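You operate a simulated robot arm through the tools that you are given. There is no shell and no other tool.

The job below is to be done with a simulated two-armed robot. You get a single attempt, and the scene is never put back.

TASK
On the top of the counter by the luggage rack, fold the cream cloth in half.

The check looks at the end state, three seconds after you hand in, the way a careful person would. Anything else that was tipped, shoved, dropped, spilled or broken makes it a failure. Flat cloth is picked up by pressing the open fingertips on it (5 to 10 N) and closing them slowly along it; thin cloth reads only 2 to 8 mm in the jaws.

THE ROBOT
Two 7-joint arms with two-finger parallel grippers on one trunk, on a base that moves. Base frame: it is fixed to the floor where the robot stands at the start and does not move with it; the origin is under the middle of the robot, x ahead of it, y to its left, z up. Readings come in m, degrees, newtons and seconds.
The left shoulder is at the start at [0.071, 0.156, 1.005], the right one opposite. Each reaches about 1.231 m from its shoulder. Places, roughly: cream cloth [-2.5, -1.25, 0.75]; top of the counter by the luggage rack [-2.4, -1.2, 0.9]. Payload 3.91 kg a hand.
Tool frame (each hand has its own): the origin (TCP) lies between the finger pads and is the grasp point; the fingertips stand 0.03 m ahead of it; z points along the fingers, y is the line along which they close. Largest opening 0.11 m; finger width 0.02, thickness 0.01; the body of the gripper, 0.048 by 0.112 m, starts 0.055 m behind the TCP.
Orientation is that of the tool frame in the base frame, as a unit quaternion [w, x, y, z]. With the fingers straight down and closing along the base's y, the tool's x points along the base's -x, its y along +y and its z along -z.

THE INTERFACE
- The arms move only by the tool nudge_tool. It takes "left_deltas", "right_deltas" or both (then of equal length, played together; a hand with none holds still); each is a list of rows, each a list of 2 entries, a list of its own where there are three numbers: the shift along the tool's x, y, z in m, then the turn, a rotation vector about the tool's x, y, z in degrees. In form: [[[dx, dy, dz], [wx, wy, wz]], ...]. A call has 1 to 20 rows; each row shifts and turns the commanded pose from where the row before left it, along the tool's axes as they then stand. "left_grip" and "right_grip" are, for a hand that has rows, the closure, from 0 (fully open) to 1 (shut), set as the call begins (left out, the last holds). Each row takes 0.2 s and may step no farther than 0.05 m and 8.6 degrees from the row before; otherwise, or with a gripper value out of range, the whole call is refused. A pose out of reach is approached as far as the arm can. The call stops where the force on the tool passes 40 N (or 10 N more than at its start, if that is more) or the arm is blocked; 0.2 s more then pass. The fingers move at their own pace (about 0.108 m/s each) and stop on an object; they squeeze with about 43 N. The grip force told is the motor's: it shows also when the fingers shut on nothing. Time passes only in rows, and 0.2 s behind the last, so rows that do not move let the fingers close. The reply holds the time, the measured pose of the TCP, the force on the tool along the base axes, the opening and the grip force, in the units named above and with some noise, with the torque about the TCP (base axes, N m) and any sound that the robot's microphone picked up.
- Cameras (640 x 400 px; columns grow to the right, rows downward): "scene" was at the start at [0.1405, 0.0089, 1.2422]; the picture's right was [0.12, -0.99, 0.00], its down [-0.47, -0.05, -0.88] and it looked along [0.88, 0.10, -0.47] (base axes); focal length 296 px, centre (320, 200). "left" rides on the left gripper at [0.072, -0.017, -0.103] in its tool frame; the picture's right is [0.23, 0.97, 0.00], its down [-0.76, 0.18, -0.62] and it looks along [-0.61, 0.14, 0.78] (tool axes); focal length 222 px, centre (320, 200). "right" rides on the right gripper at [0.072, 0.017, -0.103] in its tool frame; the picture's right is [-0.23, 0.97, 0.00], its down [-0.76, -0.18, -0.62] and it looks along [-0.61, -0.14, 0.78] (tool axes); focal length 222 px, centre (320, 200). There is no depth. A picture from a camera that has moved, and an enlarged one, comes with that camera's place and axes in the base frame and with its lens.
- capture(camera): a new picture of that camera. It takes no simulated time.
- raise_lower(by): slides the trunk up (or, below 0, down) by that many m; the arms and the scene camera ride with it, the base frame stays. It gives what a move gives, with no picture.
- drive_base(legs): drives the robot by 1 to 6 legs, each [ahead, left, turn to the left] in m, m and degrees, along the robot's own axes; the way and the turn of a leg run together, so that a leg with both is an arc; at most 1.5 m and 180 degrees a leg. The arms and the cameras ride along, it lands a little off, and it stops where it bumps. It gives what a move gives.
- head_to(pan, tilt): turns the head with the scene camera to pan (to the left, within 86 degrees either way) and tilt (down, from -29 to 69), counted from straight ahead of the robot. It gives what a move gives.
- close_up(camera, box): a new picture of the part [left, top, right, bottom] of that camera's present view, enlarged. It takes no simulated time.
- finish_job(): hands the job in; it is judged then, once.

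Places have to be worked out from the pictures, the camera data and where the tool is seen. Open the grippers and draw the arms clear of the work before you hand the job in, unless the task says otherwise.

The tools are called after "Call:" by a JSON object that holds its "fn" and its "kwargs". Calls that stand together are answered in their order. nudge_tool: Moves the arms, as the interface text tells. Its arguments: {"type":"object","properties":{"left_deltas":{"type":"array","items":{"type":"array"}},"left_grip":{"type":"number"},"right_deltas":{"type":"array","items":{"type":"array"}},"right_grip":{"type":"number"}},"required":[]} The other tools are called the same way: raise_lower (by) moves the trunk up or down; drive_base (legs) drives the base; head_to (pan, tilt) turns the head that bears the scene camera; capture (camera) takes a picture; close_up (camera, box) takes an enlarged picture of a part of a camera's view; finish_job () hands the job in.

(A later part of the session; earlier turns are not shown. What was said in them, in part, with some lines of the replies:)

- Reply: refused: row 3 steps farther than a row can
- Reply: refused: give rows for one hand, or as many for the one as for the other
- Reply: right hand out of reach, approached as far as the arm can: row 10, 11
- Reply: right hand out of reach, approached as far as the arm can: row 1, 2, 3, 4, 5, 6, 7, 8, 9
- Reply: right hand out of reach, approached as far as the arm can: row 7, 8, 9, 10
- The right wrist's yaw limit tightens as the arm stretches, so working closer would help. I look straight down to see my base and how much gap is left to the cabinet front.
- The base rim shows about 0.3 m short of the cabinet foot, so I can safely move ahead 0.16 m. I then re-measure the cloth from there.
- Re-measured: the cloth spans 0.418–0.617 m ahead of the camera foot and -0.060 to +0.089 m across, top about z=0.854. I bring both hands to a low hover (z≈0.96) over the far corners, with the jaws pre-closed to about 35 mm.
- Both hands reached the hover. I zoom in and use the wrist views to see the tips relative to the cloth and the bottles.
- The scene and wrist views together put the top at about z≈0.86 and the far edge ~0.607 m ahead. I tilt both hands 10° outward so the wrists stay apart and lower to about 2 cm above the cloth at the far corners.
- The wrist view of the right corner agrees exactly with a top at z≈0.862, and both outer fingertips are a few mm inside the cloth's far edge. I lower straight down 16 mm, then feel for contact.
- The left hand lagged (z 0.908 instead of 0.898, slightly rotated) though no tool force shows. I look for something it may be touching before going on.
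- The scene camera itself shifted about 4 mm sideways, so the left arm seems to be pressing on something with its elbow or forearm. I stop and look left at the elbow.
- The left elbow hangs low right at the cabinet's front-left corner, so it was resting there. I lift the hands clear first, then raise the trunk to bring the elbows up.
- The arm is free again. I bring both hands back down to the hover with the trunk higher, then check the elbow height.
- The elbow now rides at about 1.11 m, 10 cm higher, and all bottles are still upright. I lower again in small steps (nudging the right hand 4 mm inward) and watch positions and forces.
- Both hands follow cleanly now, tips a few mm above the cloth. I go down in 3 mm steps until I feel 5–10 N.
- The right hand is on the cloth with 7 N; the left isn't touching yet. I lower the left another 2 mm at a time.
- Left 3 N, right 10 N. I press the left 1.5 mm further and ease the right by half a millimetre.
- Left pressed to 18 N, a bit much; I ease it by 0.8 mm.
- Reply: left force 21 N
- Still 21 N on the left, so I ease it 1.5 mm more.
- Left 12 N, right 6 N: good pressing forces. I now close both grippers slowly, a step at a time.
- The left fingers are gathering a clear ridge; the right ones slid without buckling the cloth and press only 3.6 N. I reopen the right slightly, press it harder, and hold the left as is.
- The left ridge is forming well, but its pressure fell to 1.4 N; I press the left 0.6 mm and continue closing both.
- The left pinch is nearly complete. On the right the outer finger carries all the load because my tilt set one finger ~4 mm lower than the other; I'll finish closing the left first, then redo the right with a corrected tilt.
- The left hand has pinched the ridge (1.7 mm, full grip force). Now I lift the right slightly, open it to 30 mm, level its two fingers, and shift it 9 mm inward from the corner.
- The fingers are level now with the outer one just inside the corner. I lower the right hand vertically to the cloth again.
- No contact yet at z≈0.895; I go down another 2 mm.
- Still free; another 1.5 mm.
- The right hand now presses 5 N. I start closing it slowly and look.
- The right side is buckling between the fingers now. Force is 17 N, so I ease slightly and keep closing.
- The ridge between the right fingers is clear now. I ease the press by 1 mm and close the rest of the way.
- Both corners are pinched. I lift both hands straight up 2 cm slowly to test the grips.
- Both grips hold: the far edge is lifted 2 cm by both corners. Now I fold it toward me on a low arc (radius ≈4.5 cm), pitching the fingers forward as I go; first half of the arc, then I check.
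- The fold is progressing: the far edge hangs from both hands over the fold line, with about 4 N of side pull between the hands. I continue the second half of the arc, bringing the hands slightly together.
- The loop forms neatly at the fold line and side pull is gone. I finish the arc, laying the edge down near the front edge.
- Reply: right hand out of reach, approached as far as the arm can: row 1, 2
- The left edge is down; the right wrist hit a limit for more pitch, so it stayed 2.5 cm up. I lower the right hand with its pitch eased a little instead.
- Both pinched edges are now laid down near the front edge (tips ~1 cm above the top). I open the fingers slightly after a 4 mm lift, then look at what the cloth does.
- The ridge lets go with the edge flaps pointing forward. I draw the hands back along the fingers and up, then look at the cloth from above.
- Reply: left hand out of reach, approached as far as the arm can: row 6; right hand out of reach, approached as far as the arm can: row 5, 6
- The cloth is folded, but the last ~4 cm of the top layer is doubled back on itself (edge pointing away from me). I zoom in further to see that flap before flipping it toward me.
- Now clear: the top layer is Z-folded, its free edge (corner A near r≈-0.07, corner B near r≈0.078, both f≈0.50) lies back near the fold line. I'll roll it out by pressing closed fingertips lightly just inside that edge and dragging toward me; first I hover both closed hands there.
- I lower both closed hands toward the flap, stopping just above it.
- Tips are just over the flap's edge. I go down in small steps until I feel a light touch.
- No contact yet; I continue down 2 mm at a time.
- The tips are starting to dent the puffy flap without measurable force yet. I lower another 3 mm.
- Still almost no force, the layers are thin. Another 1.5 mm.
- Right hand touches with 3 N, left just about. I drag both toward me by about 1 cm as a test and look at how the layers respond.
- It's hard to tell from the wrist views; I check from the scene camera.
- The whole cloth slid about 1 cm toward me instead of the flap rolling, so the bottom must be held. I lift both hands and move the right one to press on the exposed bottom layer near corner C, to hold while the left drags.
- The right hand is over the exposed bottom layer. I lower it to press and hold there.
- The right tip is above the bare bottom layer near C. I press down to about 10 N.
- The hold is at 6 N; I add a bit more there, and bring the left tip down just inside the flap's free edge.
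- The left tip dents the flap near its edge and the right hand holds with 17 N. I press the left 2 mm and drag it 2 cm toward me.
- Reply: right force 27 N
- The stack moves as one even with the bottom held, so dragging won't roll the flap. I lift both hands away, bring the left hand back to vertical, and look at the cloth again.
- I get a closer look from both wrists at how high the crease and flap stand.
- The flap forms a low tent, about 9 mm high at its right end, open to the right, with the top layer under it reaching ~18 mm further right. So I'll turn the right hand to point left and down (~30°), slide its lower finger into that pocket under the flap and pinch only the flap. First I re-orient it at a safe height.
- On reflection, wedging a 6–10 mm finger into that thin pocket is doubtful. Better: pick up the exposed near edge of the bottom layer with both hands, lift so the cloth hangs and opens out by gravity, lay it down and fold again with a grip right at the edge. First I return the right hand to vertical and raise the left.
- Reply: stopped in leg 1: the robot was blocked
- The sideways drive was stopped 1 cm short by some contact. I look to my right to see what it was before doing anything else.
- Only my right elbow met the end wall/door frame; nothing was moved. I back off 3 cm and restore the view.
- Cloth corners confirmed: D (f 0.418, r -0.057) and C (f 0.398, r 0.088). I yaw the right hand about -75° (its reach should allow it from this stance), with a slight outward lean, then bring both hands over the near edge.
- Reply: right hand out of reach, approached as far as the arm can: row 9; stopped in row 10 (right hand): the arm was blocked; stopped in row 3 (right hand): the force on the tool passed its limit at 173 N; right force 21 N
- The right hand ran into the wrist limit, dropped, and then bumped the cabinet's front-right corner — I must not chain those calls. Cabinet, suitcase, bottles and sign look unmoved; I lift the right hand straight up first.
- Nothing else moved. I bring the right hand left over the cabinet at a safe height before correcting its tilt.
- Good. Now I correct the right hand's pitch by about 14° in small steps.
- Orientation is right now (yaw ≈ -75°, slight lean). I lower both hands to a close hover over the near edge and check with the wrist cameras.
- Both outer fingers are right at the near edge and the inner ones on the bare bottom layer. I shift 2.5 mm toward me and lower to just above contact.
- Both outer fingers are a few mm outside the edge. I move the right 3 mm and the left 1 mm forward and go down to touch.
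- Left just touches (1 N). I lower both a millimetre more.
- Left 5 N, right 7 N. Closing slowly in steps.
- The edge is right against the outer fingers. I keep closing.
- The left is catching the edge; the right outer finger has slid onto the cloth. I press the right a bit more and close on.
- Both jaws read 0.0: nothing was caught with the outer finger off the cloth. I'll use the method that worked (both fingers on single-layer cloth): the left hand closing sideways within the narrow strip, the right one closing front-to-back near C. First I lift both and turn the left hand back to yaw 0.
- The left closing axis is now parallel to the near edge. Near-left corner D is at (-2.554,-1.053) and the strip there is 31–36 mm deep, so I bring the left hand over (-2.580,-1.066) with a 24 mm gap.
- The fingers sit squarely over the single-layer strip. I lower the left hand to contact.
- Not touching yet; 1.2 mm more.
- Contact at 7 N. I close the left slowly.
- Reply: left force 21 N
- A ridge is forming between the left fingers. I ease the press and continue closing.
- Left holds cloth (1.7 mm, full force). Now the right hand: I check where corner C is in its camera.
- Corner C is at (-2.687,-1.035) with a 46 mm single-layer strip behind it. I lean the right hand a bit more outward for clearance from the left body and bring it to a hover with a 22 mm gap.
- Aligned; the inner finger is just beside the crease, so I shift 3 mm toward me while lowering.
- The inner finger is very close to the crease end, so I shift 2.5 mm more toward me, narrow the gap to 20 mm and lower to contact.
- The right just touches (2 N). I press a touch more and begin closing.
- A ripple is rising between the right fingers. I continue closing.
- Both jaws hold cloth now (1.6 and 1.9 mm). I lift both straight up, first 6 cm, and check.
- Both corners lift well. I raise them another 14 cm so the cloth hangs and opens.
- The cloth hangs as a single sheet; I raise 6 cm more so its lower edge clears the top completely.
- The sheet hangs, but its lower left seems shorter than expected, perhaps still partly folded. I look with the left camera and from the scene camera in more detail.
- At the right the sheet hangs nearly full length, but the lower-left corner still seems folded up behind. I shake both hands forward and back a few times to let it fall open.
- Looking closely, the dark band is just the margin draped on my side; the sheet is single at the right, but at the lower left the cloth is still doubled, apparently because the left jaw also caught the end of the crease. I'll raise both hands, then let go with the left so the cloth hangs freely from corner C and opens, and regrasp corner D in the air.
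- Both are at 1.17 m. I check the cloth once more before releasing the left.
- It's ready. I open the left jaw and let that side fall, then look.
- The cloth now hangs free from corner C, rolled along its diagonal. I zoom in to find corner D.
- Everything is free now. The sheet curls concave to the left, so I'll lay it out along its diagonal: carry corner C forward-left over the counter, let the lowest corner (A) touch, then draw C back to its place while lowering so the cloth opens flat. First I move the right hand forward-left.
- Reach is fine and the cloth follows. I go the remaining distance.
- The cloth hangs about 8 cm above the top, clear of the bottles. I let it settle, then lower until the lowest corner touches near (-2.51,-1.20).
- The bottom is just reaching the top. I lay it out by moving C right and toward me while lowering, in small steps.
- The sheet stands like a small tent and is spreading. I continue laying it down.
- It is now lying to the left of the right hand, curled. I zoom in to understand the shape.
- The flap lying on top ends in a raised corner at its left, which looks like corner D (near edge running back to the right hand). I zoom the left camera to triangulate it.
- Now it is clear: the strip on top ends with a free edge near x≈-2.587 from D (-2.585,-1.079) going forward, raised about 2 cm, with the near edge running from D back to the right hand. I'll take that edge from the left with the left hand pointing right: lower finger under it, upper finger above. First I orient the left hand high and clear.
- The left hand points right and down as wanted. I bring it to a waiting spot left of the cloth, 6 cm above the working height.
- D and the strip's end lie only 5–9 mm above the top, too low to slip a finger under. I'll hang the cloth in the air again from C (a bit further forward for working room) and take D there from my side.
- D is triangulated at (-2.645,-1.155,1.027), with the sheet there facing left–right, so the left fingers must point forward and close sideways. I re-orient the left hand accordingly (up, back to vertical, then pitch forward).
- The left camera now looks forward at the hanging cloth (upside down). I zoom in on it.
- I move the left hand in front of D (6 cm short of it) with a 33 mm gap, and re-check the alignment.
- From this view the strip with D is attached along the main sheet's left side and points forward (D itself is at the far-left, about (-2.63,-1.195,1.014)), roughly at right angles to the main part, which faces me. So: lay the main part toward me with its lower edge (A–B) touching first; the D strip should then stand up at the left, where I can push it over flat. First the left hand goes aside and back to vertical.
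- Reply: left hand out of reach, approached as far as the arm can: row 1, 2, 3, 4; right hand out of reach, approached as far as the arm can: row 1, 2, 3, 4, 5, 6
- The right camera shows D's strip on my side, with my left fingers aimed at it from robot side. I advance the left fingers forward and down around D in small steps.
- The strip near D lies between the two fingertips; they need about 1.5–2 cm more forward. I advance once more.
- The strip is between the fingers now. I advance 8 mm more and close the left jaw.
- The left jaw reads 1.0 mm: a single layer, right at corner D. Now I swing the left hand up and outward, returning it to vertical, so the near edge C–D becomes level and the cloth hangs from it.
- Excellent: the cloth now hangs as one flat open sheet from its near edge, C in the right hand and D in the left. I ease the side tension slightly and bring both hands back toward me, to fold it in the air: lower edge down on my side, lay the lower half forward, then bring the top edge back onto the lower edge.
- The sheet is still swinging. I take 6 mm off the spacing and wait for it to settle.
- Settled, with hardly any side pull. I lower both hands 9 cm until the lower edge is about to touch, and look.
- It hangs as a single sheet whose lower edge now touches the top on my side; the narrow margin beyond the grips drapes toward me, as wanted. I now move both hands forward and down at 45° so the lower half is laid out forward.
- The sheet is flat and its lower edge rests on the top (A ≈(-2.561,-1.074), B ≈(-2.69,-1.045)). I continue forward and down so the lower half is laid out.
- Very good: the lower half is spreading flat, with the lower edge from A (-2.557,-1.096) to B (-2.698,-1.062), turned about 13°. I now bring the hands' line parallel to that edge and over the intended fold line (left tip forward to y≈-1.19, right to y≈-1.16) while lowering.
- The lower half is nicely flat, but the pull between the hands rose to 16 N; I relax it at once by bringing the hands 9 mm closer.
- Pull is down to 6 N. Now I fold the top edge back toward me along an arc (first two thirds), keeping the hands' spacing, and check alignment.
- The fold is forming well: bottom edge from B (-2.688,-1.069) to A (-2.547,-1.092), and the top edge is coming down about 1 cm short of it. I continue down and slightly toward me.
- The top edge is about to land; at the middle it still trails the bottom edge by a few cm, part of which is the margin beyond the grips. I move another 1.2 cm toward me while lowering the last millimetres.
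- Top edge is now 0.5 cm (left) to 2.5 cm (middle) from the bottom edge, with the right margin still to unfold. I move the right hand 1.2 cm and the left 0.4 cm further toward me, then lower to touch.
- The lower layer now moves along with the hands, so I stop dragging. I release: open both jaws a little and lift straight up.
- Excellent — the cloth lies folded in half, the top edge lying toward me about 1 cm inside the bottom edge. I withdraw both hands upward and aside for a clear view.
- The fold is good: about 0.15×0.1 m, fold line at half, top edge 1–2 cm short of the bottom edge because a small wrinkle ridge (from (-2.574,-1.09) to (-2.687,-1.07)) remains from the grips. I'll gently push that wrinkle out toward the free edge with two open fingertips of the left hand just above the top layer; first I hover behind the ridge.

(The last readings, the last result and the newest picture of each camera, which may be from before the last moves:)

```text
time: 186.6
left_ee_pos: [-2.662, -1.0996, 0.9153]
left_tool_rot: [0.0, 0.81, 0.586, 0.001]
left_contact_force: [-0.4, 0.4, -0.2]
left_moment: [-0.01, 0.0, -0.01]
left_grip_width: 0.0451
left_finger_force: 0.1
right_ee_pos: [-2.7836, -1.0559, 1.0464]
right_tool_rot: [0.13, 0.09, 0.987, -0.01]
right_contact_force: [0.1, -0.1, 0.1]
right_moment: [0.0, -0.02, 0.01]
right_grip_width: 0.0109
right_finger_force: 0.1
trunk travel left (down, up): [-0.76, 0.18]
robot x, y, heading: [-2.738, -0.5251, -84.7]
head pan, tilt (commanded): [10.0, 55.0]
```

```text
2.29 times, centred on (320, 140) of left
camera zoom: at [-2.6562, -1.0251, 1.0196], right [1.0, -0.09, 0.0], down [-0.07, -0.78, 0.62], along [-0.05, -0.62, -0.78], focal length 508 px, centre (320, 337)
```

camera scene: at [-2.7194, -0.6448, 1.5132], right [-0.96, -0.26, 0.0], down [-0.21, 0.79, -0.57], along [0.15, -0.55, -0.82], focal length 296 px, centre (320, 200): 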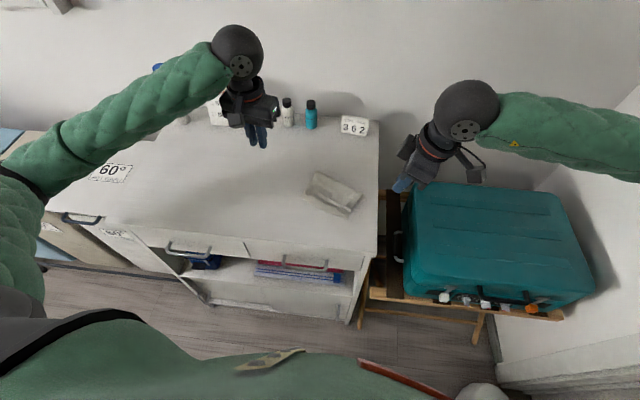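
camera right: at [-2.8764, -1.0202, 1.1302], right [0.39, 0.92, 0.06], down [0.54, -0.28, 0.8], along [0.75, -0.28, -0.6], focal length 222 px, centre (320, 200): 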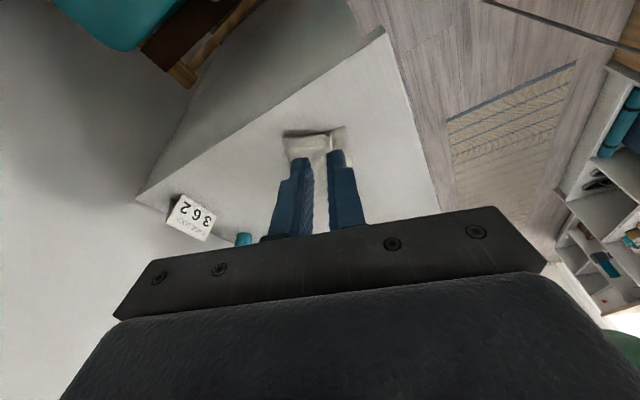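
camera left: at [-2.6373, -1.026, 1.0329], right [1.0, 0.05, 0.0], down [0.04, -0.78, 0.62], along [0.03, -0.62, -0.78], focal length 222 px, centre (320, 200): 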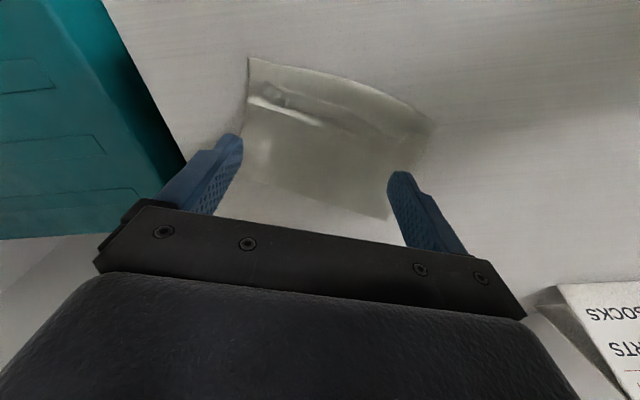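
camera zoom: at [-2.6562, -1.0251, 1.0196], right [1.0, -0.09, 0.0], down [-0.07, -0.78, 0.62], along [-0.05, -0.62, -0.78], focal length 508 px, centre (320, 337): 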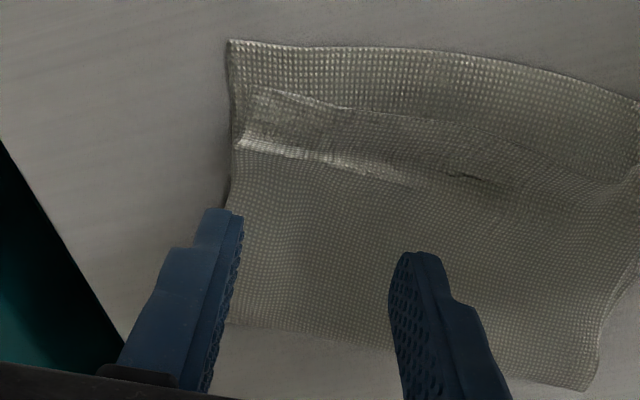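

The ridge lies straight ahead of both fingertips. I lower to about 3 mm above the top layer and push toward the free edge in small steps.

Call:
{"fn": "nudge_tool", "kwargs": {"left_deltas": [[[0, 0, 0.008], [0, 0, 0]], [[0, 0, 0.008], [0, 0, 0]], [[0.01, 0, 0], [0, 0, 0]]]}}

Call:
{"fn": "close_up", "kwargs": {"camera": "left", "box": [180, 60, 460, 220]}}

```text
time: 187.4
left_ee_pos: [-2.6573, -1.0874, 0.9004]
left_tool_rot: [-0.001, 0.81, 0.587, 0.0]
left_contact_force: [-0.5, -0.4, 0.2]
left_moment: [0.01, -0.01, 0.0]
left_grip_width: 0.045
left_finger_force: 0.1
right_ee_pos: [-2.7822, -1.0541, 1.0475]
right_tool_rot: [0.129, 0.09, 0.988, -0.009]
right_contact_force: [0.4, -0.1, 0.5]
right_moment: [0.03, 0.0, 0.01]
right_grip_width: 0.0113
right_finger_force: 0.0
trunk travel left (down, up): [-0.76, 0.18]
robot x, y, heading: [-2.7412, -0.5247, -84.8]
head pan, tilt (commanded): [10.0, 55.0]
```

```text
2.29 times, centred on (320, 140) of left
camera zoom: at [-2.6508, -1.0142, 1.0043], right [1.0, -0.09, 0.0], down [-0.07, -0.78, 0.62], along [-0.05, -0.62, -0.78], focal length 508 px, centre (320, 337)
```

zoom: 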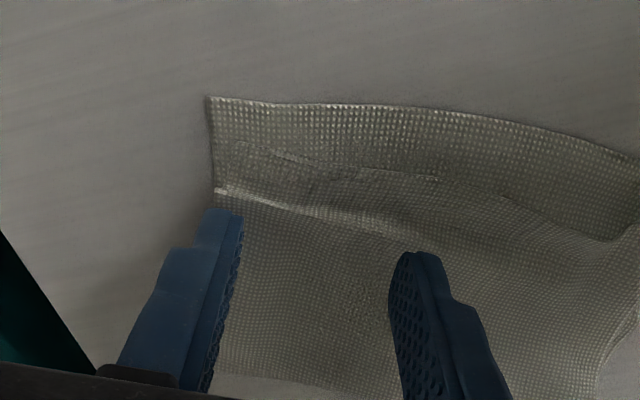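

The tips are just behind the ridge, no contact yet. I push forward by 8 mm and look.

Call:
{"fn": "nudge_tool", "kwargs": {"left_deltas": [[[0.008, 0, 0.001], [0, 0, 0]]]}}

Call:
{"fn": "close_up", "kwargs": {"camera": "left", "box": [180, 60, 460, 220]}}

```text
time: 187.8
left_ee_pos: [-2.6549, -1.0802, 0.8994]
left_tool_rot: [0.001, 0.81, 0.587, 0.0]
left_contact_force: [0.7, 0.0, 0.1]
left_moment: [0.02, 0.01, 0.01]
left_grip_width: 0.0454
left_finger_force: 0.0
right_ee_pos: [-2.7834, -1.056, 1.0465]
right_tool_rot: [0.128, 0.09, 0.988, -0.009]
right_contact_force: [-0.5, 0.1, 0.5]
right_moment: [-0.04, 0.0, -0.01]
right_grip_width: 0.011
right_finger_force: 0.1
trunk travel left (down, up): [-0.76, 0.18]
robot x, y, heading: [-2.7426, -0.5272, -85.0]
head pan, tilt (commanded): [10.0, 55.0]
```

```text
2.29 times, centred on (320, 140) of left
camera zoom: at [-2.6485, -1.0064, 1.0031], right [1.0, -0.09, 0.0], down [-0.07, -0.78, 0.62], along [-0.05, -0.62, -0.78], focal length 508 px, centre (320, 337)
```

zoom: 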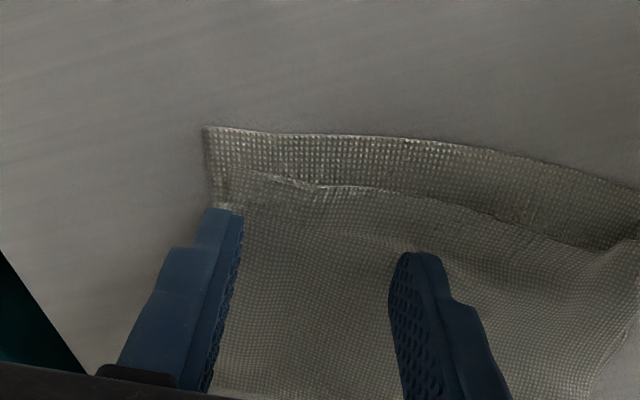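

The ridge is moving out toward the free edge. I push another 8 mm.

Call:
{"fn": "nudge_tool", "kwargs": {"left_deltas": [[[0.008, 0, 0], [0, 0, 0]]]}}

Call:
{"fn": "close_up", "kwargs": {"camera": "left", "box": [180, 60, 460, 220]}}

```text
time: 188.2
left_ee_pos: [-2.6541, -1.0721, 0.9005]
left_tool_rot: [-0.001, 0.81, 0.587, 0.0]
left_contact_force: [0.0, -0.3, 0.2]
left_moment: [-0.02, 0.01, -0.03]
left_grip_width: 0.0452
left_finger_force: 0.1
right_ee_pos: [-2.7829, -1.0546, 1.0469]
right_tool_rot: [0.129, 0.09, 0.988, -0.01]
right_contact_force: [1.0, -0.4, 0.4]
right_moment: [0.03, 0.0, -0.01]
right_grip_width: 0.011
right_finger_force: 0.1
trunk travel left (down, up): [-0.76, 0.18]
robot x, y, heading: [-2.7387, -0.5253, -84.6]
head pan, tilt (commanded): [10.0, 55.0]
```

```text
2.29 times, centred on (320, 140) of left
camera zoom: at [-2.6467, -0.9989, 1.0038], right [1.0, -0.09, 0.0], down [-0.07, -0.78, 0.62], along [-0.06, -0.62, -0.78], focal length 508 px, centre (320, 337)
```

zoom: 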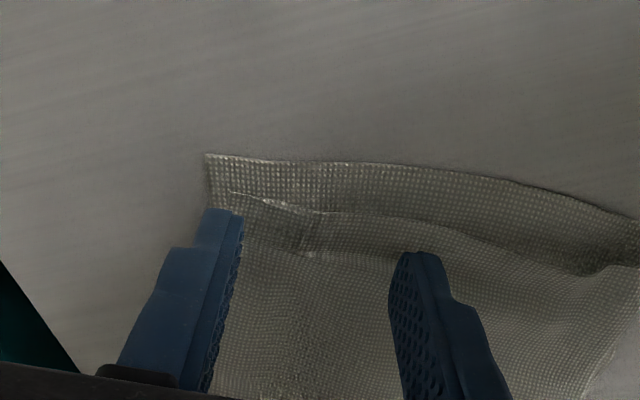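

The ridge is mostly flattened now. I lift the hand, move it aside and inspect from the scene camera.

Call:
{"fn": "nudge_tool", "kwargs": {"left_deltas": [[[0, 0, -0.02], [0, 0, 0]], [[0, 0, -0.04], [0, 0, 0]], [[0, 0.04, -0.02], [0, 0, 0]], [[0, 0.045, -0.02], [0, 0, 0]], [[0, 0.045, 0], [0, 0, 0]], [[0, 0.045, 0], [0, 0, 0]]]}}

Call:
{"fn": "close_up", "kwargs": {"camera": "scene", "box": [298, 165, 368, 225]}}

Call:
{"fn": "capture", "kwargs": {"camera": "left"}}

```text
time: 189.6
left_ee_pos: [-2.4858, -1.1281, 1.0003]
left_tool_rot: [-0.001, 0.811, 0.586, 0.0]
left_contact_force: [-0.4, -0.1, 0.2]
left_moment: [0.02, 0.0, 0.0]
left_grip_width: 0.045
left_finger_force: 0.1
right_ee_pos: [-2.7811, -1.0549, 1.0474]
right_tool_rot: [0.129, 0.09, 0.988, -0.01]
right_contact_force: [-0.1, 0.0, 0.0]
right_moment: [-0.01, -0.01, -0.03]
right_grip_width: 0.0111
right_finger_force: 0.1
trunk travel left (down, up): [-0.76, 0.18]
robot x, y, heading: [-2.7404, -0.5255, -84.8]
head pan, tilt (commanded): [10.0, 55.0]
```

```text
6.67 times, centred on (333, 195) of scene
camera zoom: at [-2.7177, -0.6465, 1.513], right [-0.96, -0.26, 0.0], down [-0.22, 0.79, -0.57], along [0.15, -0.55, -0.82], focal length 1970 px, centre (233, 233)
```

zoom: 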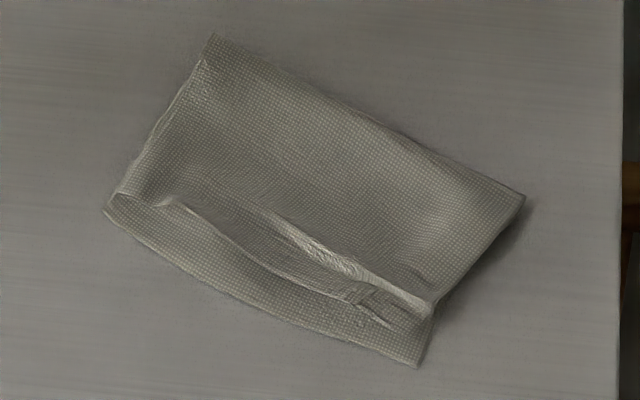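

```text
taken
camera left: at [-2.4785, -1.0551, 1.1043], right [1.0, -0.09, 0.0], down [-0.07, -0.78, 0.62], along [-0.06, -0.62, -0.78], focal length 222 px, centre (320, 200)
```

left: 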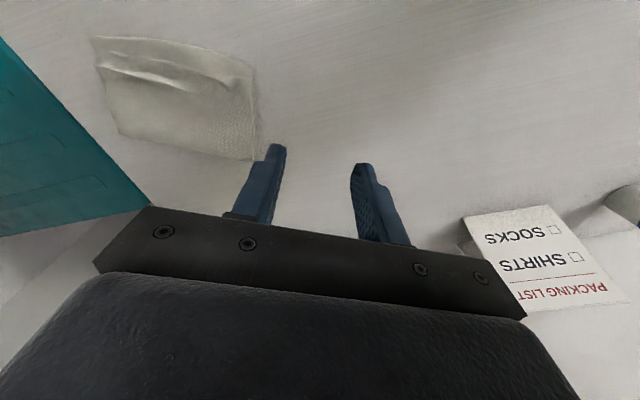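

The ridge partly sprang back; the top edge is still only about 1.1–1.4 cm inside the bottom edge. I'll make one gentle attempt to pull it straight: left fingertips hold the stack near the fold while the right fingertips draw the top margin toward me. First both hands to hover.

Call:
{"fn": "nudge_tool", "kwargs": {"left_deltas": [[[0, 0, 0], [0, 0, -7.7]], [[0, 0, 0], [0, 0, -7.7]], [[-0.0069, -0.0283, 0.0175], [0, 0, 0]], [[-0.0069, -0.0283, 0.0175], [0, 0, 0]], [[-0.0069, -0.0283, 0.0175], [0, 0, 0]], [[-0.0069, -0.0283, 0.0175], [0, 0, 0]]], "left_grip": 1.0}}

Call:
{"fn": "nudge_tool", "kwargs": {"right_deltas": [[[-0.0184, 0.0024, 0.0366], [0, 0, 0]], [[-0.0184, 0.0024, 0.0366], [0, 0, 0]], [[-0.0184, 0.0024, 0.0366], [0, 0, 0]], [[-0.0184, 0.0024, 0.0366], [0, 0, 0]]], "right_grip": 1.0}}

Call:
{"fn": "close_up", "kwargs": {"camera": "left", "box": [120, 20, 420, 220]}}

Call:
{"fn": "close_up", "kwargs": {"camera": "right", "box": [200, 60, 420, 210]}}

```text
time: 191.0
left_ee_pos: [-2.6041, -1.1512, 0.9297]
left_tool_rot: [0.001, 0.724, 0.69, 0.001]
left_contact_force: [-0.7, 0.8, -0.9]
left_moment: [-0.02, 0.0, 0.01]
left_grip_width: 0.0
left_finger_force: 37.2
right_ee_pos: [-2.7844, -1.0559, 1.0467]
right_tool_rot: [0.129, 0.089, 0.988, -0.01]
right_contact_force: [-0.2, 0.3, 0.2]
right_moment: [-0.02, -0.04, -0.01]
right_grip_width: 0.011
right_finger_force: 0.0
trunk travel left (down, up): [-0.76, 0.18]
robot x, y, heading: [-2.74, -0.5246, -84.6]
head pan, tilt (commanded): [10.0, 55.0]
```

```text
time: 192.0
left_ee_pos: [-2.6017, -1.1511, 0.9287]
left_tool_rot: [0.0, 0.724, 0.689, 0.0]
left_contact_force: [0.0, -0.6, 1.6]
left_moment: [-0.02, 0.0, 0.01]
left_grip_width: 0.0002
left_finger_force: 37.7
right_ee_pos: [-2.6738, -1.0661, 0.9217]
right_tool_rot: [0.129, 0.091, 0.987, -0.01]
right_contact_force: [0.6, 0.7, 0.0]
right_moment: [-0.01, -0.02, 0.0]
right_grip_width: 0.0
right_finger_force: 37.6
trunk travel left (down, up): [-0.76, 0.18]
robot x, y, heading: [-2.7412, -0.5251, -84.7]
head pan, tilt (commanded): [10.0, 55.0]
```

```text
2.00 times, centred on (270, 120) of left
camera zoom: at [-2.6154, -1.0794, 1.0322], right [0.98, 0.18, 0.0], down [0.14, -0.77, 0.62], along [0.11, -0.61, -0.78], focal length 444 px, centre (420, 360)
```

zoom: 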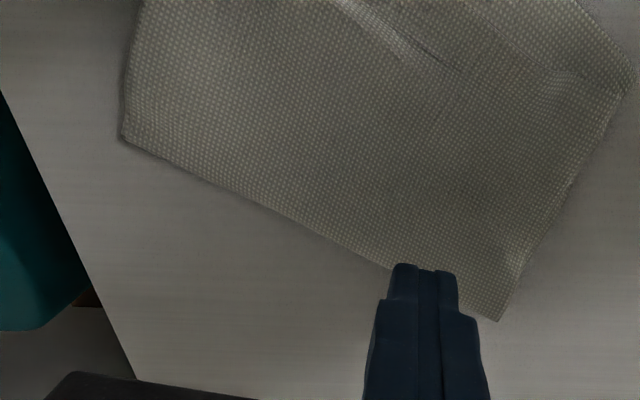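

```text
2.67 times, centred on (310, 135) of right
camera zoom: at [-2.7663, -1.0318, 1.0054], right [0.39, 0.92, 0.06], down [0.54, -0.28, 0.8], along [0.75, -0.28, -0.6], focal length 592 px, centre (347, 373)
```

zoom: 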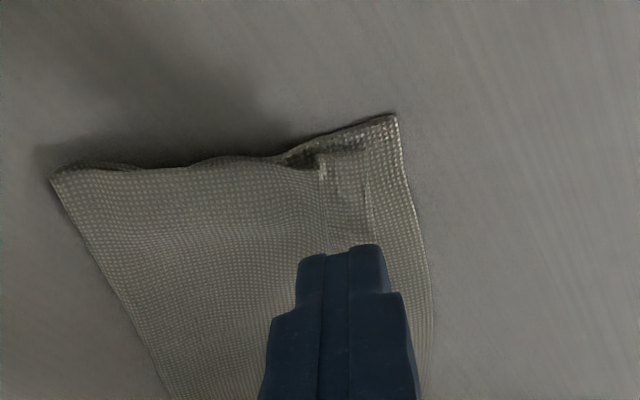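

Positions look right: the left tip is over the stack 2 cm inside the fold, the right tip over the top margin. I lower the left to hold first.

Call:
{"fn": "nudge_tool", "kwargs": {"left_deltas": [[[0, 0, 0.014], [0, 0, 0]], [[0, 0, 0.014], [0, 0, 0]], [[0, 0, 0.004], [0, 0, 0]]]}}

Call:
{"fn": "nudge_tool", "kwargs": {"left_deltas": [[[0, 0, 0.003], [0, 0, 0]]]}}

```text
time: 192.8
left_ee_pos: [-2.6016, -1.1494, 0.8975]
left_tool_rot: [-0.001, 0.724, 0.69, 0.001]
left_contact_force: [0.0, 0.3, 0.6]
left_moment: [0.0, 0.01, 0.0]
left_grip_width: 0.0
left_finger_force: 37.6
right_ee_pos: [-2.6743, -1.0653, 0.9237]
right_tool_rot: [0.129, 0.09, 0.988, -0.01]
right_contact_force: [-0.7, -0.6, -0.1]
right_moment: [-0.01, -0.02, -0.03]
right_grip_width: 0.0
right_finger_force: 37.7
trunk travel left (down, up): [-0.76, 0.18]
robot x, y, heading: [-2.7406, -0.5224, -85.0]
head pan, tilt (commanded): [10.0, 55.0]
```

```text
time: 193.2
left_ee_pos: [-2.6013, -1.1494, 0.8928]
left_tool_rot: [-0.001, 0.724, 0.69, 0.001]
left_contact_force: [-0.4, 0.9, 0.4]
left_moment: [0.0, 0.03, -0.02]
left_grip_width: 0.0
left_finger_force: 37.1
right_ee_pos: [-2.6747, -1.0643, 0.9238]
right_tool_rot: [0.129, 0.09, 0.988, -0.01]
right_contact_force: [0.2, -0.3, 0.2]
right_moment: [-0.03, -0.01, -0.04]
right_grip_width: 0.0
right_finger_force: 37.5
trunk travel left (down, up): [-0.76, 0.18]
robot x, y, heading: [-2.7426, -0.5224, -84.6]
head pan, tilt (commanded): [10.0, 55.0]
```

A little lower until it presses about 8–10 N.

Call:
{"fn": "nudge_tool", "kwargs": {"left_deltas": [[[0, 0, 0.0015], [0, 0, 0]]]}}

Call:
{"fn": "nudge_tool", "kwargs": {"left_deltas": [[[0, 0, 0.001], [0, 0, 0]]]}}

```text
time: 193.6
left_ee_pos: [-2.6017, -1.1485, 0.8928]
left_tool_rot: [0.0, 0.724, 0.69, 0.001]
left_contact_force: [0.6, 0.6, 0.1]
left_moment: [0.0, -0.02, 0.0]
left_grip_width: 0.0001
left_finger_force: 37.5
right_ee_pos: [-2.6746, -1.0647, 0.9234]
right_tool_rot: [0.128, 0.09, 0.988, -0.01]
right_contact_force: [0.0, 0.4, -0.9]
right_moment: [0.01, 0.03, -0.02]
right_grip_width: 0.0003
right_finger_force: 37.9
trunk travel left (down, up): [-0.76, 0.18]
robot x, y, heading: [-2.741, -0.528, -85.1]
head pan, tilt (commanded): [10.0, 55.0]
```

```text
time: 194.0
left_ee_pos: [-2.6009, -1.1495, 0.8914]
left_tool_rot: [-0.001, 0.724, 0.689, 0.001]
left_contact_force: [-0.5, -0.5, 2.0]
left_moment: [-0.01, -0.01, 0.0]
left_grip_width: 0.0
left_finger_force: 37.5
right_ee_pos: [-2.6742, -1.0639, 0.9243]
right_tool_rot: [0.128, 0.091, 0.988, -0.01]
right_contact_force: [-1.1, -0.2, -0.4]
right_moment: [0.04, -0.02, -0.05]
right_grip_width: 0.0
right_finger_force: 37.8
trunk travel left (down, up): [-0.76, 0.18]
robot x, y, heading: [-2.7427, -0.5272, -84.7]
head pan, tilt (commanded): [10.0, 55.0]
```

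Left just presses (2 N); I add 0.8 mm, and lower the right hand to just above the margin.

Call:
{"fn": "nudge_tool", "kwargs": {"left_deltas": [[[0, 0, 0.0008], [0, 0, 0]], [[0, 0, 0], [0, 0, 0]]], "right_deltas": [[[0.0031, 0, 0.0116], [0, 0, 0]], [[0.0031, 0, 0.0116], [0, 0, 0]]]}}

Call:
{"fn": "close_up", "kwargs": {"camera": "right", "box": [200, 60, 420, 210]}}

```text
time: 194.6
left_ee_pos: [-2.6017, -1.1502, 0.8915]
left_tool_rot: [0.001, 0.724, 0.69, 0.0]
left_contact_force: [1.7, 0.4, 9.1]
left_moment: [-0.01, -0.02, 0.02]
left_grip_width: 0.0
left_finger_force: 38.1
right_ee_pos: [-2.6741, -1.0644, 0.9009]
right_tool_rot: [0.128, 0.09, 0.988, -0.011]
right_contact_force: [0.0, -0.2, -0.2]
right_moment: [-0.01, 0.0, 0.02]
right_grip_width: 0.0002
right_finger_force: 37.8
trunk travel left (down, up): [-0.76, 0.18]
robot x, y, heading: [-2.7443, -0.5258, -85.0]
head pan, tilt (commanded): [10.0, 55.0]
```

```text
2.67 times, centred on (310, 135) of right
camera zoom: at [-2.7666, -1.0315, 0.9833], right [0.39, 0.92, 0.06], down [0.54, -0.28, 0.8], along [0.75, -0.28, -0.6], focal length 592 px, centre (347, 373)
```

zoom: 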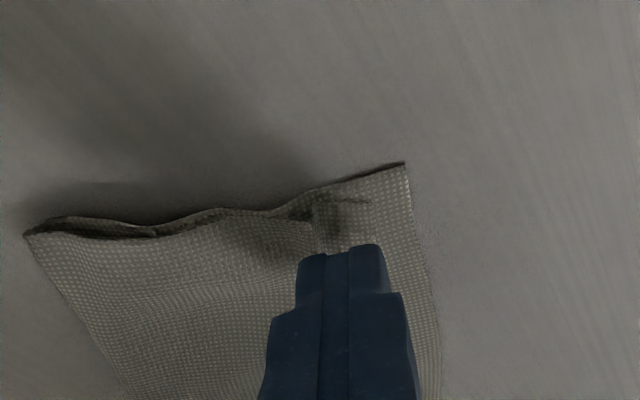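

Left holds with 9 N. I lower the right hand step by step until it lightly touches the margin.

Call:
{"fn": "nudge_tool", "kwargs": {"right_deltas": [[[0.0008, 0, 0.0029], [0, 0, 0]]]}}

Call:
{"fn": "nudge_tool", "kwargs": {"right_deltas": [[[0.0005, 0, 0.0019], [0, 0, 0]]]}}

```text
time: 195.0
left_ee_pos: [-2.6013, -1.1488, 0.8915]
left_tool_rot: [0.0, 0.724, 0.69, 0.0]
left_contact_force: [2.4, -1.3, 10.6]
left_moment: [-0.01, -0.05, 0.03]
left_grip_width: 0.0003
left_finger_force: 38.3
right_ee_pos: [-2.6742, -1.0653, 0.8974]
right_tool_rot: [0.129, 0.09, 0.988, -0.01]
right_contact_force: [0.4, -0.3, 0.3]
right_moment: [-0.02, 0.02, -0.02]
right_grip_width: 0.0001
right_finger_force: 37.5
trunk travel left (down, up): [-0.76, 0.18]
robot x, y, heading: [-2.7382, -0.5255, -84.5]
head pan, tilt (commanded): [10.0, 55.0]
```

```text
time: 195.4
left_ee_pos: [-2.6016, -1.15, 0.8912]
left_tool_rot: [0.0, 0.724, 0.69, 0.001]
left_contact_force: [3.0, -1.3, 12.4]
left_moment: [-0.06, -0.01, 0.0]
left_grip_width: 0.0002
left_finger_force: 37.6
right_ee_pos: [-2.6744, -1.066, 0.8949]
right_tool_rot: [0.128, 0.09, 0.988, -0.01]
right_contact_force: [0.4, 0.3, 0.3]
right_moment: [0.01, 0.0, -0.01]
right_grip_width: 0.0
right_finger_force: 37.6
trunk travel left (down, up): [-0.76, 0.18]
robot x, y, heading: [-2.7437, -0.526, -84.9]
head pan, tilt (commanded): [10.0, 55.0]
```

Call:
{"fn": "nudge_tool", "kwargs": {"right_deltas": [[[0.0004, 0, 0.0015], [0, 0, 0]]]}}

Call:
{"fn": "nudge_tool", "kwargs": {"right_deltas": [[[0.0002, 0, 0.0008], [0, 0, 0]]]}}

```text
time: 195.8
left_ee_pos: [-2.6024, -1.1487, 0.892]
left_tool_rot: [0.0, 0.725, 0.689, -0.001]
left_contact_force: [2.3, -1.3, 13.5]
left_moment: [-0.02, -0.06, 0.01]
left_grip_width: 0.0
left_finger_force: 37.7
right_ee_pos: [-2.6735, -1.0664, 0.8936]
right_tool_rot: [0.128, 0.09, 0.988, -0.011]
right_contact_force: [-1.0, 0.2, -0.4]
right_moment: [0.02, 0.0, 0.01]
right_grip_width: 0.0
right_finger_force: 37.4
trunk travel left (down, up): [-0.76, 0.18]
robot x, y, heading: [-2.7408, -0.5249, -84.7]
head pan, tilt (commanded): [10.0, 55.0]
```

```text
time: 196.2
left_ee_pos: [-2.6011, -1.1493, 0.89]
left_tool_rot: [0.0, 0.724, 0.69, 0.0]
left_contact_force: [0.7, -2.4, 12.1]
left_moment: [-0.08, -0.01, 0.0]
left_grip_width: 0.0001
left_finger_force: 37.3
right_ee_pos: [-2.6743, -1.0666, 0.8937]
right_tool_rot: [0.128, 0.09, 0.988, -0.011]
right_contact_force: [-0.8, -0.3, 3.8]
right_moment: [0.04, 0.04, 0.0]
right_grip_width: 0.0
right_finger_force: 37.4
trunk travel left (down, up): [-0.76, 0.18]
robot x, y, heading: [-2.7441, -0.524, -85.3]
head pan, tilt (commanded): [10.0, 55.0]
```

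The right fingertip presses 4 N on the margin. I draw it 1.2 cm toward me in three small steps.

Call:
{"fn": "nudge_tool", "kwargs": {"right_deltas": [[[-0.0001, 0.004, 0], [0, 0, 0]], [[-0.0001, 0.004, 0], [0, 0, 0]], [[-0.0001, 0.004, 0], [0, 0, 0]]]}}

Call:
{"fn": "close_up", "kwargs": {"camera": "right", "box": [200, 60, 420, 210]}}

Call:
{"fn": "close_up", "kwargs": {"camera": "left", "box": [120, 0, 420, 200]}}

```text
time: 197.0
left_ee_pos: [-2.6022, -1.1497, 0.8914]
left_tool_rot: [-0.001, 0.724, 0.69, 0.0]
left_contact_force: [0.7, -1.6, 11.8]
left_moment: [-0.05, 0.0, 0.0]
left_grip_width: 0.0
left_finger_force: 38.0
right_ee_pos: [-2.6719, -1.0533, 0.8926]
right_tool_rot: [0.129, 0.089, 0.988, -0.011]
right_contact_force: [-0.2, -3.1, 10.7]
right_moment: [-0.05, 0.07, 0.02]
right_grip_width: 0.0
right_finger_force: 37.9
trunk travel left (down, up): [-0.76, 0.18]
robot x, y, heading: [-2.7419, -0.5281, -85.1]
head pan, tilt (commanded): [10.0, 55.0]
```

```text
2.67 times, centred on (310, 135) of right
camera zoom: at [-2.7641, -1.0202, 0.9756], right [0.39, 0.92, 0.06], down [0.54, -0.28, 0.8], along [0.75, -0.28, -0.6], focal length 592 px, centre (347, 373)
```

zoom: 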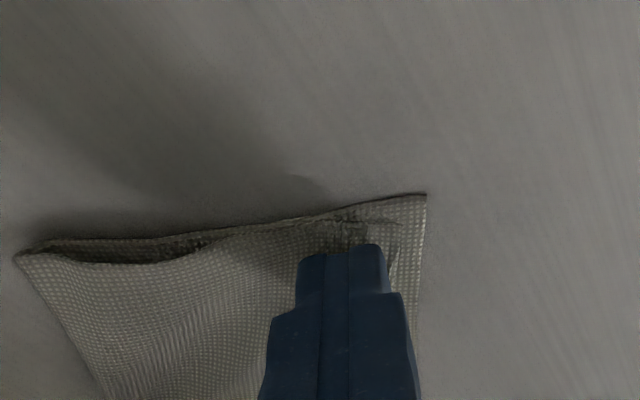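

```text
2.00 times, centred on (270, 100) of left
camera zoom: at [-2.6151, -1.0767, 0.9954], right [0.98, 0.18, 0.0], down [0.14, -0.77, 0.62], along [0.11, -0.61, -0.78], focal length 444 px, centre (420, 400)
```

zoom: 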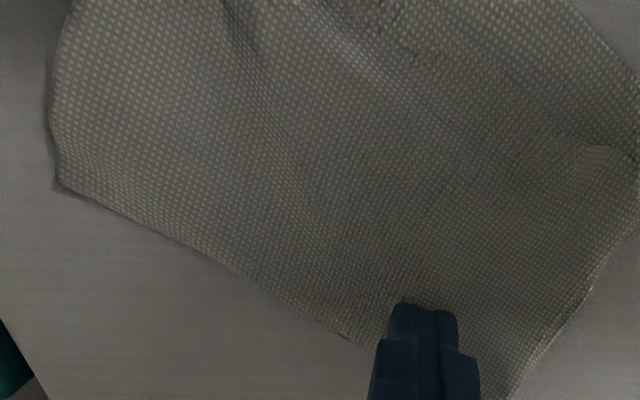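

That worked: the ridge is pulled out and the top edge is now within about 5 mm of the bottom edge on the right. I lift both hands straight up.

Call:
{"fn": "nudge_tool", "kwargs": {"left_deltas": [[[0, 0, -0.01], [0, 0, 0]], [[0, 0, -0.03], [0, 0, 0]], [[0, 0, -0.04], [0, 0, 0]], [[0, 0.03, -0.03], [0, 0, 0]], [[0, 0.045, 0], [0, 0, 0]], [[0, 0.045, 0], [0, 0, 0]]], "right_deltas": [[[-0.0026, 0, -0.0097], [0, 0, 0]], [[-0.0077, 0, -0.029], [0, 0, 0]], [[-0.0103, 0, -0.0387], [0, 0, 0]], [[0.01, 0, -0.03], [0, 0, 0]], [[0.03, 0, -0.015], [0, 0, 0]], [[0.03, 0, -0.01], [0, 0, 0]]]}}

Call:
{"fn": "close_up", "kwargs": {"camera": "scene", "box": [298, 165, 368, 225]}}

Call:
{"fn": "capture", "kwargs": {"camera": "scene"}}

```text
time: 198.4
left_ee_pos: [-2.4798, -1.1561, 1.0023]
left_tool_rot: [0.0, 0.724, 0.689, 0.0]
left_contact_force: [0.3, 0.2, 0.1]
left_moment: [0.0, 0.03, 0.01]
left_grip_width: 0.0001
left_finger_force: 37.5
right_ee_pos: [-2.7524, -1.0408, 1.0089]
right_tool_rot: [0.128, 0.089, 0.988, -0.009]
right_contact_force: [0.3, 0.2, 0.4]
right_moment: [-0.01, 0.0, 0.04]
right_grip_width: 0.0
right_finger_force: 38.1
trunk travel left (down, up): [-0.76, 0.18]
robot x, y, heading: [-2.7414, -0.523, -84.6]
head pan, tilt (commanded): [10.0, 55.0]
```

```text
6.67 times, centred on (333, 195) of scene
camera zoom: at [-2.7187, -0.6456, 1.5131], right [-0.96, -0.26, 0.0], down [-0.22, 0.79, -0.57], along [0.15, -0.55, -0.82], focal length 1970 px, centre (233, 233)
```

zoom: 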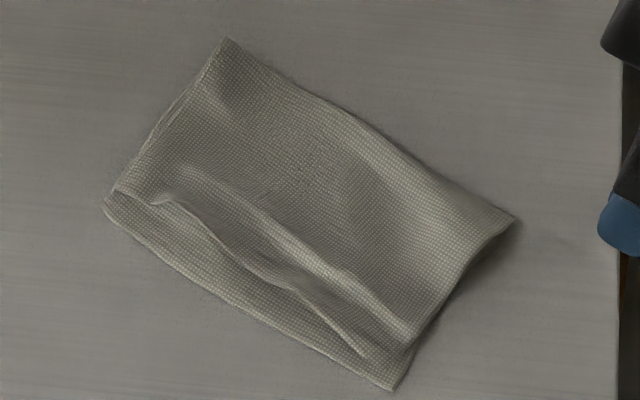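

```text
taken
camera scene: at [-2.7187, -0.6456, 1.5131], right [-0.96, -0.26, 0.0], down [-0.22, 0.79, -0.57], along [0.15, -0.55, -0.82], focal length 296 px, centre (320, 200)
```

scene: 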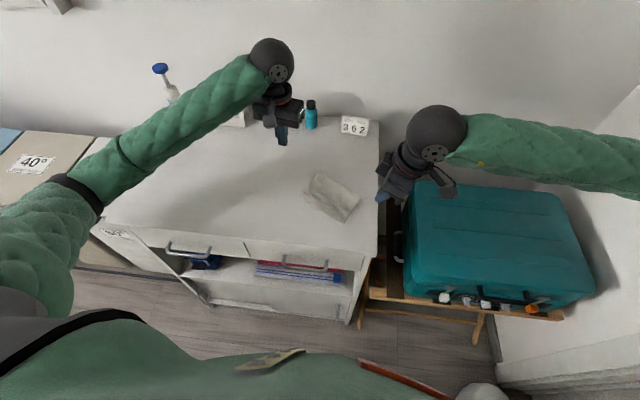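

The cloth is now neatly halved: top edge within about 0.7 cm (left), 1.3 cm (middle) and 0.9 cm (right) of the bottom edge, only a soft wave left. I check it from both wrist cameras before deciding.

Call:
{"fn": "capture", "kwargs": {"camera": "left"}}

Call:
{"fn": "close_up", "kwargs": {"camera": "right", "box": [180, 20, 420, 200]}}

```text
taken
camera left: at [-2.4939, -1.083, 1.1054], right [0.98, 0.18, 0.0], down [0.14, -0.77, 0.62], along [0.11, -0.61, -0.78], focal length 222 px, centre (320, 200)
```

left: 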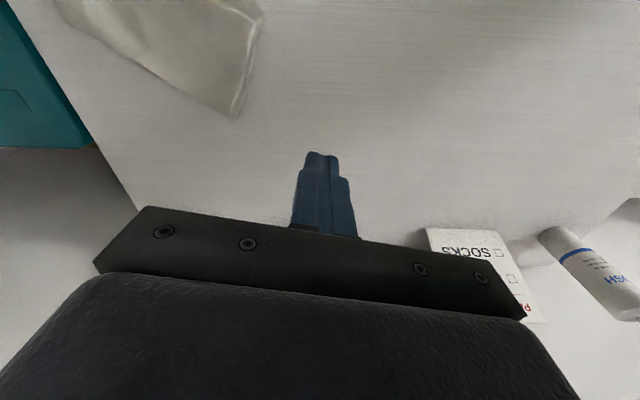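

```text
2.22 times, centred on (300, 110) of right
camera zoom: at [-2.8444, -1.0065, 1.0913], right [0.39, 0.92, 0.06], down [0.54, -0.28, 0.8], along [0.75, -0.28, -0.6], focal length 494 px, centre (364, 400)
```

zoom: 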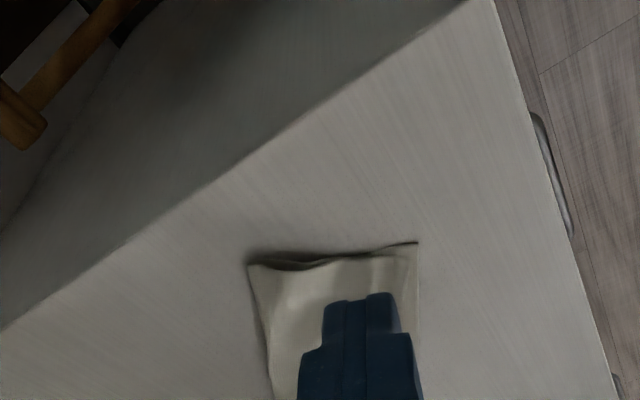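

The result looks like a proper half fold. I open both grippers and raise the arms clear.

Call:
{"fn": "nudge_tool", "kwargs": {"left_deltas": [[[0, 0, -0.03], [0, 0, 0]], [[0.01, 0, -0.03], [0, 0, 0]], [[0.02, 0, -0.03], [0, 0, 0]], [[0.03, 0, -0.03], [0, 0, 0]], [[0.04, 0, -0.02], [0, 0, 0]]], "right_deltas": [[[-0.0077, 0, -0.029], [0, 0, 0]], [[-0.0077, 0, -0.029], [0, 0, 0]], [[-0.0077, 0, -0.029], [0, 0, 0]], [[-0.0077, 0, -0.029], [0, 0, 0]], [[-0.0077, 0, -0.029], [0, 0, 0]]], "left_grip": 0, "right_grip": 0}}

```text
time: 199.6
left_ee_pos: [-2.4731, -1.0531, 1.1409]
left_tool_rot: [-0.001, 0.724, 0.69, 0.0]
left_contact_force: [0.3, 0.7, -0.3]
left_moment: [0.0, -0.05, 0.0]
left_grip_width: 0.1099
left_finger_force: 0.0
right_ee_pos: [-2.7514, -1.0388, 1.1594]
right_tool_rot: [0.128, 0.089, 0.988, -0.011]
right_contact_force: [-0.3, -0.4, 0.3]
right_moment: [-0.03, 0.04, 0.01]
right_grip_width: 0.1101
right_finger_force: 0.0
trunk travel left (down, up): [-0.76, 0.18]
robot x, y, heading: [-2.7396, -0.5276, -84.8]
head pan, tilt (commanded): [10.0, 55.0]
```

Both grippers are open at 1.14–1.16 m. I back the base off 0.2 m (where I stood before) to be clear and take a final look around.

Call:
{"fn": "drive_base", "kwargs": {"legs": [[-0.18, 0, 0]]}}

Call:
{"fn": "head_to", "kwargs": {"pan": 8, "tilt": 45}}

Call:
{"fn": "capture", "kwargs": {"camera": "scene"}}

Call:
{"fn": "close_up", "kwargs": {"camera": "scene", "box": [220, 60, 420, 210]}}

```text
time: 201.1
left_ee_pos: [-2.4917, -0.8726, 1.141]
left_tool_rot: [-0.001, 0.724, 0.69, 0.001]
left_contact_force: [-0.2, 0.7, 0.6]
left_moment: [-0.01, 0.0, -0.02]
left_grip_width: 0.11
left_finger_force: 0.1
right_ee_pos: [-2.7668, -0.8582, 1.1591]
right_tool_rot: [0.128, 0.088, 0.988, -0.01]
right_contact_force: [-0.2, 0.0, -0.7]
right_moment: [-0.02, -0.04, 0.01]
right_grip_width: 0.1099
right_finger_force: 0.0
trunk travel left (down, up): [-0.76, 0.18]
robot x, y, heading: [-2.7589, -0.3472, -84.7]
head pan, tilt (commanded): [10.0, 55.0]
```

```text
time: 201.8
left_ee_pos: [-2.4914, -0.8725, 1.1402]
left_tool_rot: [0.0, 0.723, 0.691, 0.001]
left_contact_force: [-0.3, -0.4, -0.2]
left_moment: [-0.02, -0.01, 0.01]
left_grip_width: 0.1101
left_finger_force: 0.1
right_ee_pos: [-2.7673, -0.8595, 1.16]
right_tool_rot: [0.129, 0.089, 0.988, -0.009]
right_contact_force: [0.0, 0.9, -0.3]
right_moment: [0.0, 0.01, 0.0]
right_grip_width: 0.1101
right_finger_force: 0.0
trunk travel left (down, up): [-0.76, 0.18]
robot x, y, heading: [-2.7575, -0.3436, -84.8]
head pan, tilt (commanded): [8.0, 45.0]
```

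```text
taken
camera scene: at [-2.7356, -0.4755, 1.5264], right [-0.97, -0.23, 0.0], down [-0.16, 0.69, -0.71], along [0.16, -0.69, -0.71], focal length 296 px, centre (320, 200)
```

scene: 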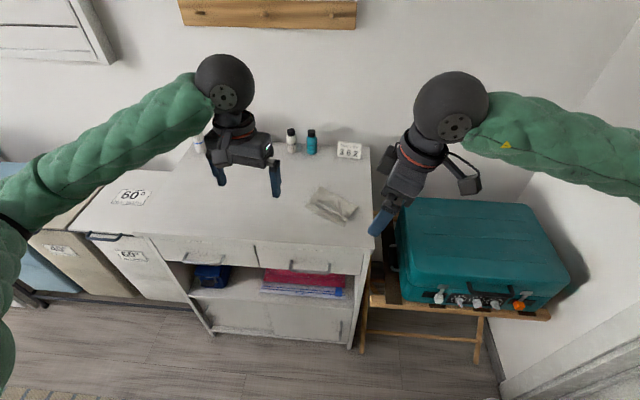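

```text
2.67 times, centred on (320, 135) of scene
camera zoom: at [-2.7356, -0.4755, 1.5264], right [-0.97, -0.23, 0.0], down [-0.16, 0.69, -0.71], along [0.16, -0.69, -0.71], focal length 788 px, centre (320, 373)
```

zoom: 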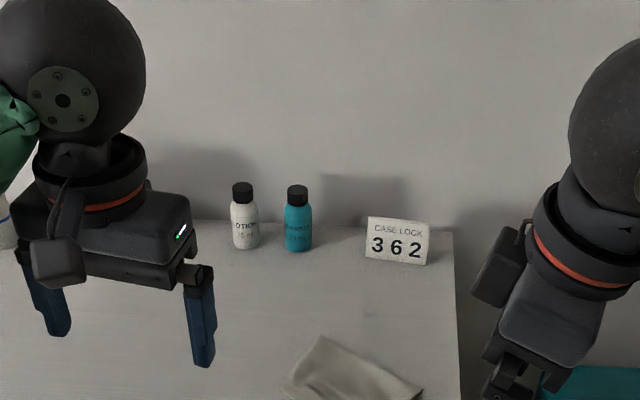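

Bottles and the lock sign stand as before. I draw the left hand further back and check the pump bottle, packing list and the cloth once more.

Call:
{"fn": "nudge_tool", "kwargs": {"left_deltas": [[[0.04, 0.01, -0.01], [0, 0, 0]], [[0.04, 0.01, -0.01], [0, 0, 0]], [[0.04, 0.01, -0.01], [0, 0, 0]]], "right_deltas": [[[0, 0.03, -0.01], [0, 0, 0]], [[0, 0.03, -0.01], [0, 0, 0]], [[0, 0.03, -0.01], [0, 0, 0]]]}}

Call:
{"fn": "head_to", "kwargs": {"pan": 12, "tilt": 38}}

Call:
{"fn": "capture", "kwargs": {"camera": "scene"}}

```text
time: 202.7
left_ee_pos: [-2.4514, -0.779, 1.1716]
left_tool_rot: [-0.002, 0.725, 0.689, 0.002]
left_contact_force: [0.6, -0.6, -0.5]
left_moment: [-0.04, 0.03, 0.04]
left_grip_width: 0.1102
left_finger_force: 0.1
left hand out of reach, approached as far as the arm can: row 3
right_ee_pos: [-2.7483, -0.7841, 1.19]
right_tool_rot: [0.128, 0.089, 0.988, -0.01]
right_contact_force: [-0.2, -0.4, 0.1]
right_moment: [0.03, 0.01, 0.0]
right_grip_width: 0.1099
right_finger_force: 0.0
right hand out of reach, approached as far as the arm can: row 3
trunk travel left (down, up): [-0.76, 0.18]
robot x, y, heading: [-2.7572, -0.3446, -84.7]
head pan, tilt (commanded): [8.0, 45.0]
```

```text
time: 203.3
left_ee_pos: [-2.4508, -0.7802, 1.1729]
left_tool_rot: [-0.001, 0.723, 0.69, 0.002]
left_contact_force: [0.0, 0.6, 0.3]
left_moment: [0.02, -0.01, 0.02]
left_grip_width: 0.11
left_finger_force: 0.1
right_ee_pos: [-2.7505, -0.7843, 1.1892]
right_tool_rot: [0.128, 0.088, 0.988, -0.009]
right_contact_force: [0.4, -0.2, 0.0]
right_moment: [-0.01, 0.01, 0.03]
right_grip_width: 0.1102
right_finger_force: 0.0
trunk travel left (down, up): [-0.76, 0.18]
robot x, y, heading: [-2.7567, -0.3429, -84.6]
head pan, tilt (commanded): [12.0, 38.0]
```

```text
taken
camera scene: at [-2.7287, -0.4791, 1.5366], right [-0.95, -0.3, 0.0], down [-0.18, 0.59, -0.79], along [0.23, -0.75, -0.62], focal length 296 px, centre (320, 200)
```

scene: 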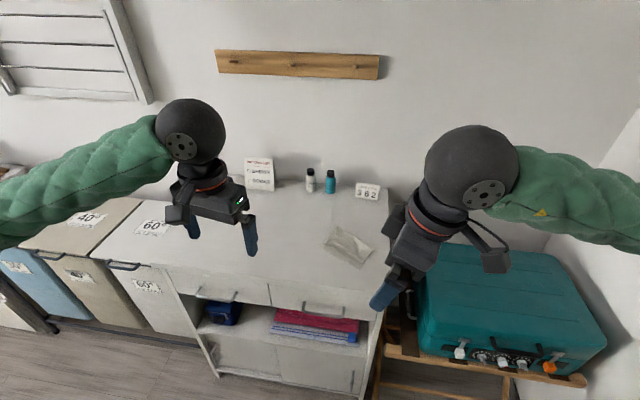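

Packing list, bottles, sign, suitcase and hampers are all in place; I take a last close look at the cloth and the pump bottle area.

Call:
{"fn": "close_up", "kwargs": {"camera": "scene", "box": [300, 210, 400, 280]}}

Call:
{"fn": "head_to", "kwargs": {"pan": -12, "tilt": 40}}

Call:
{"fn": "capture", "kwargs": {"camera": "scene"}}

```text
5.71 times, centred on (350, 245) of scene
camera zoom: at [-2.7287, -0.4791, 1.5366], right [-0.95, -0.3, 0.0], down [-0.18, 0.59, -0.79], along [0.23, -0.75, -0.62], focal length 1689 px, centre (149, -57)
```

zoom: 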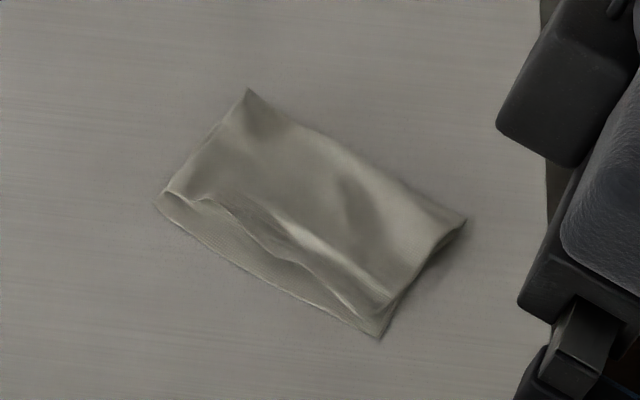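

```text
time: 204.2
left_ee_pos: [-2.4511, -0.7799, 1.1735]
left_tool_rot: [-0.002, 0.724, 0.69, 0.001]
left_contact_force: [-0.1, -0.2, -1.2]
left_moment: [0.0, 0.02, 0.01]
left_grip_width: 0.1099
left_finger_force: 0.0
right_ee_pos: [-2.7492, -0.7831, 1.1884]
right_tool_rot: [0.128, 0.09, 0.988, -0.009]
right_contact_force: [-0.2, 0.1, 0.0]
right_moment: [0.02, -0.01, -0.03]
right_grip_width: 0.1103
right_finger_force: 0.1
trunk travel left (down, up): [-0.76, 0.18]
robot x, y, heading: [-2.7611, -0.3416, -85.0]
head pan, tilt (commanded): [-12.0, 40.0]
```

```text
taken
camera scene: at [-2.7638, -0.4811, 1.5337], right [-0.99, 0.12, 0.0], down [0.07, 0.64, -0.77], along [-0.09, -0.76, -0.64], focal length 296 px, centre (320, 200)
```

scene: 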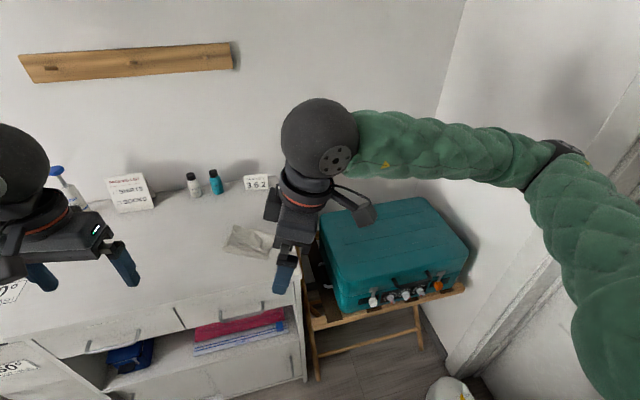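

Everything else stands untouched, and the cream cloth lies folded in half on the counter top with its edges nearly coincident; the grippers are open and the arms drawn back. I hand the job in.

Call:
{"fn": "finish_job", "kwargs": {}}

```text
The job is handed in.
```

The cream cloth is folded in half on the counter by the luggage rack, and the job is handed in; I don't have the result of the check.

- **Fold:** It measures about 0.15 × 0.1 m. The top edge lies roughly 0.7 to 1.3 cm short of the bottom edge. A soft wave remains near the open side.
- **Other items:** The lotion and shampoo bottles, pump bottle, packing list, lock sign and suitcase looked upright and in place in my last pictures.
- **Contacts:** Partway through, the right gripper hit the cabinet's front-right corner, with a peak of 173 N. Earlier my left elbow seemed to press on the cabinet's front-left corner, and my right elbow bumped the end wall. I saw no sign that any of these moved anything.
- **Attempts:** The first fold left the edge doubled back, so I lifted the cloth, opened it and folded it again.
- **End state:** Both grippers are open, and the arms and base are drawn back from the counter.
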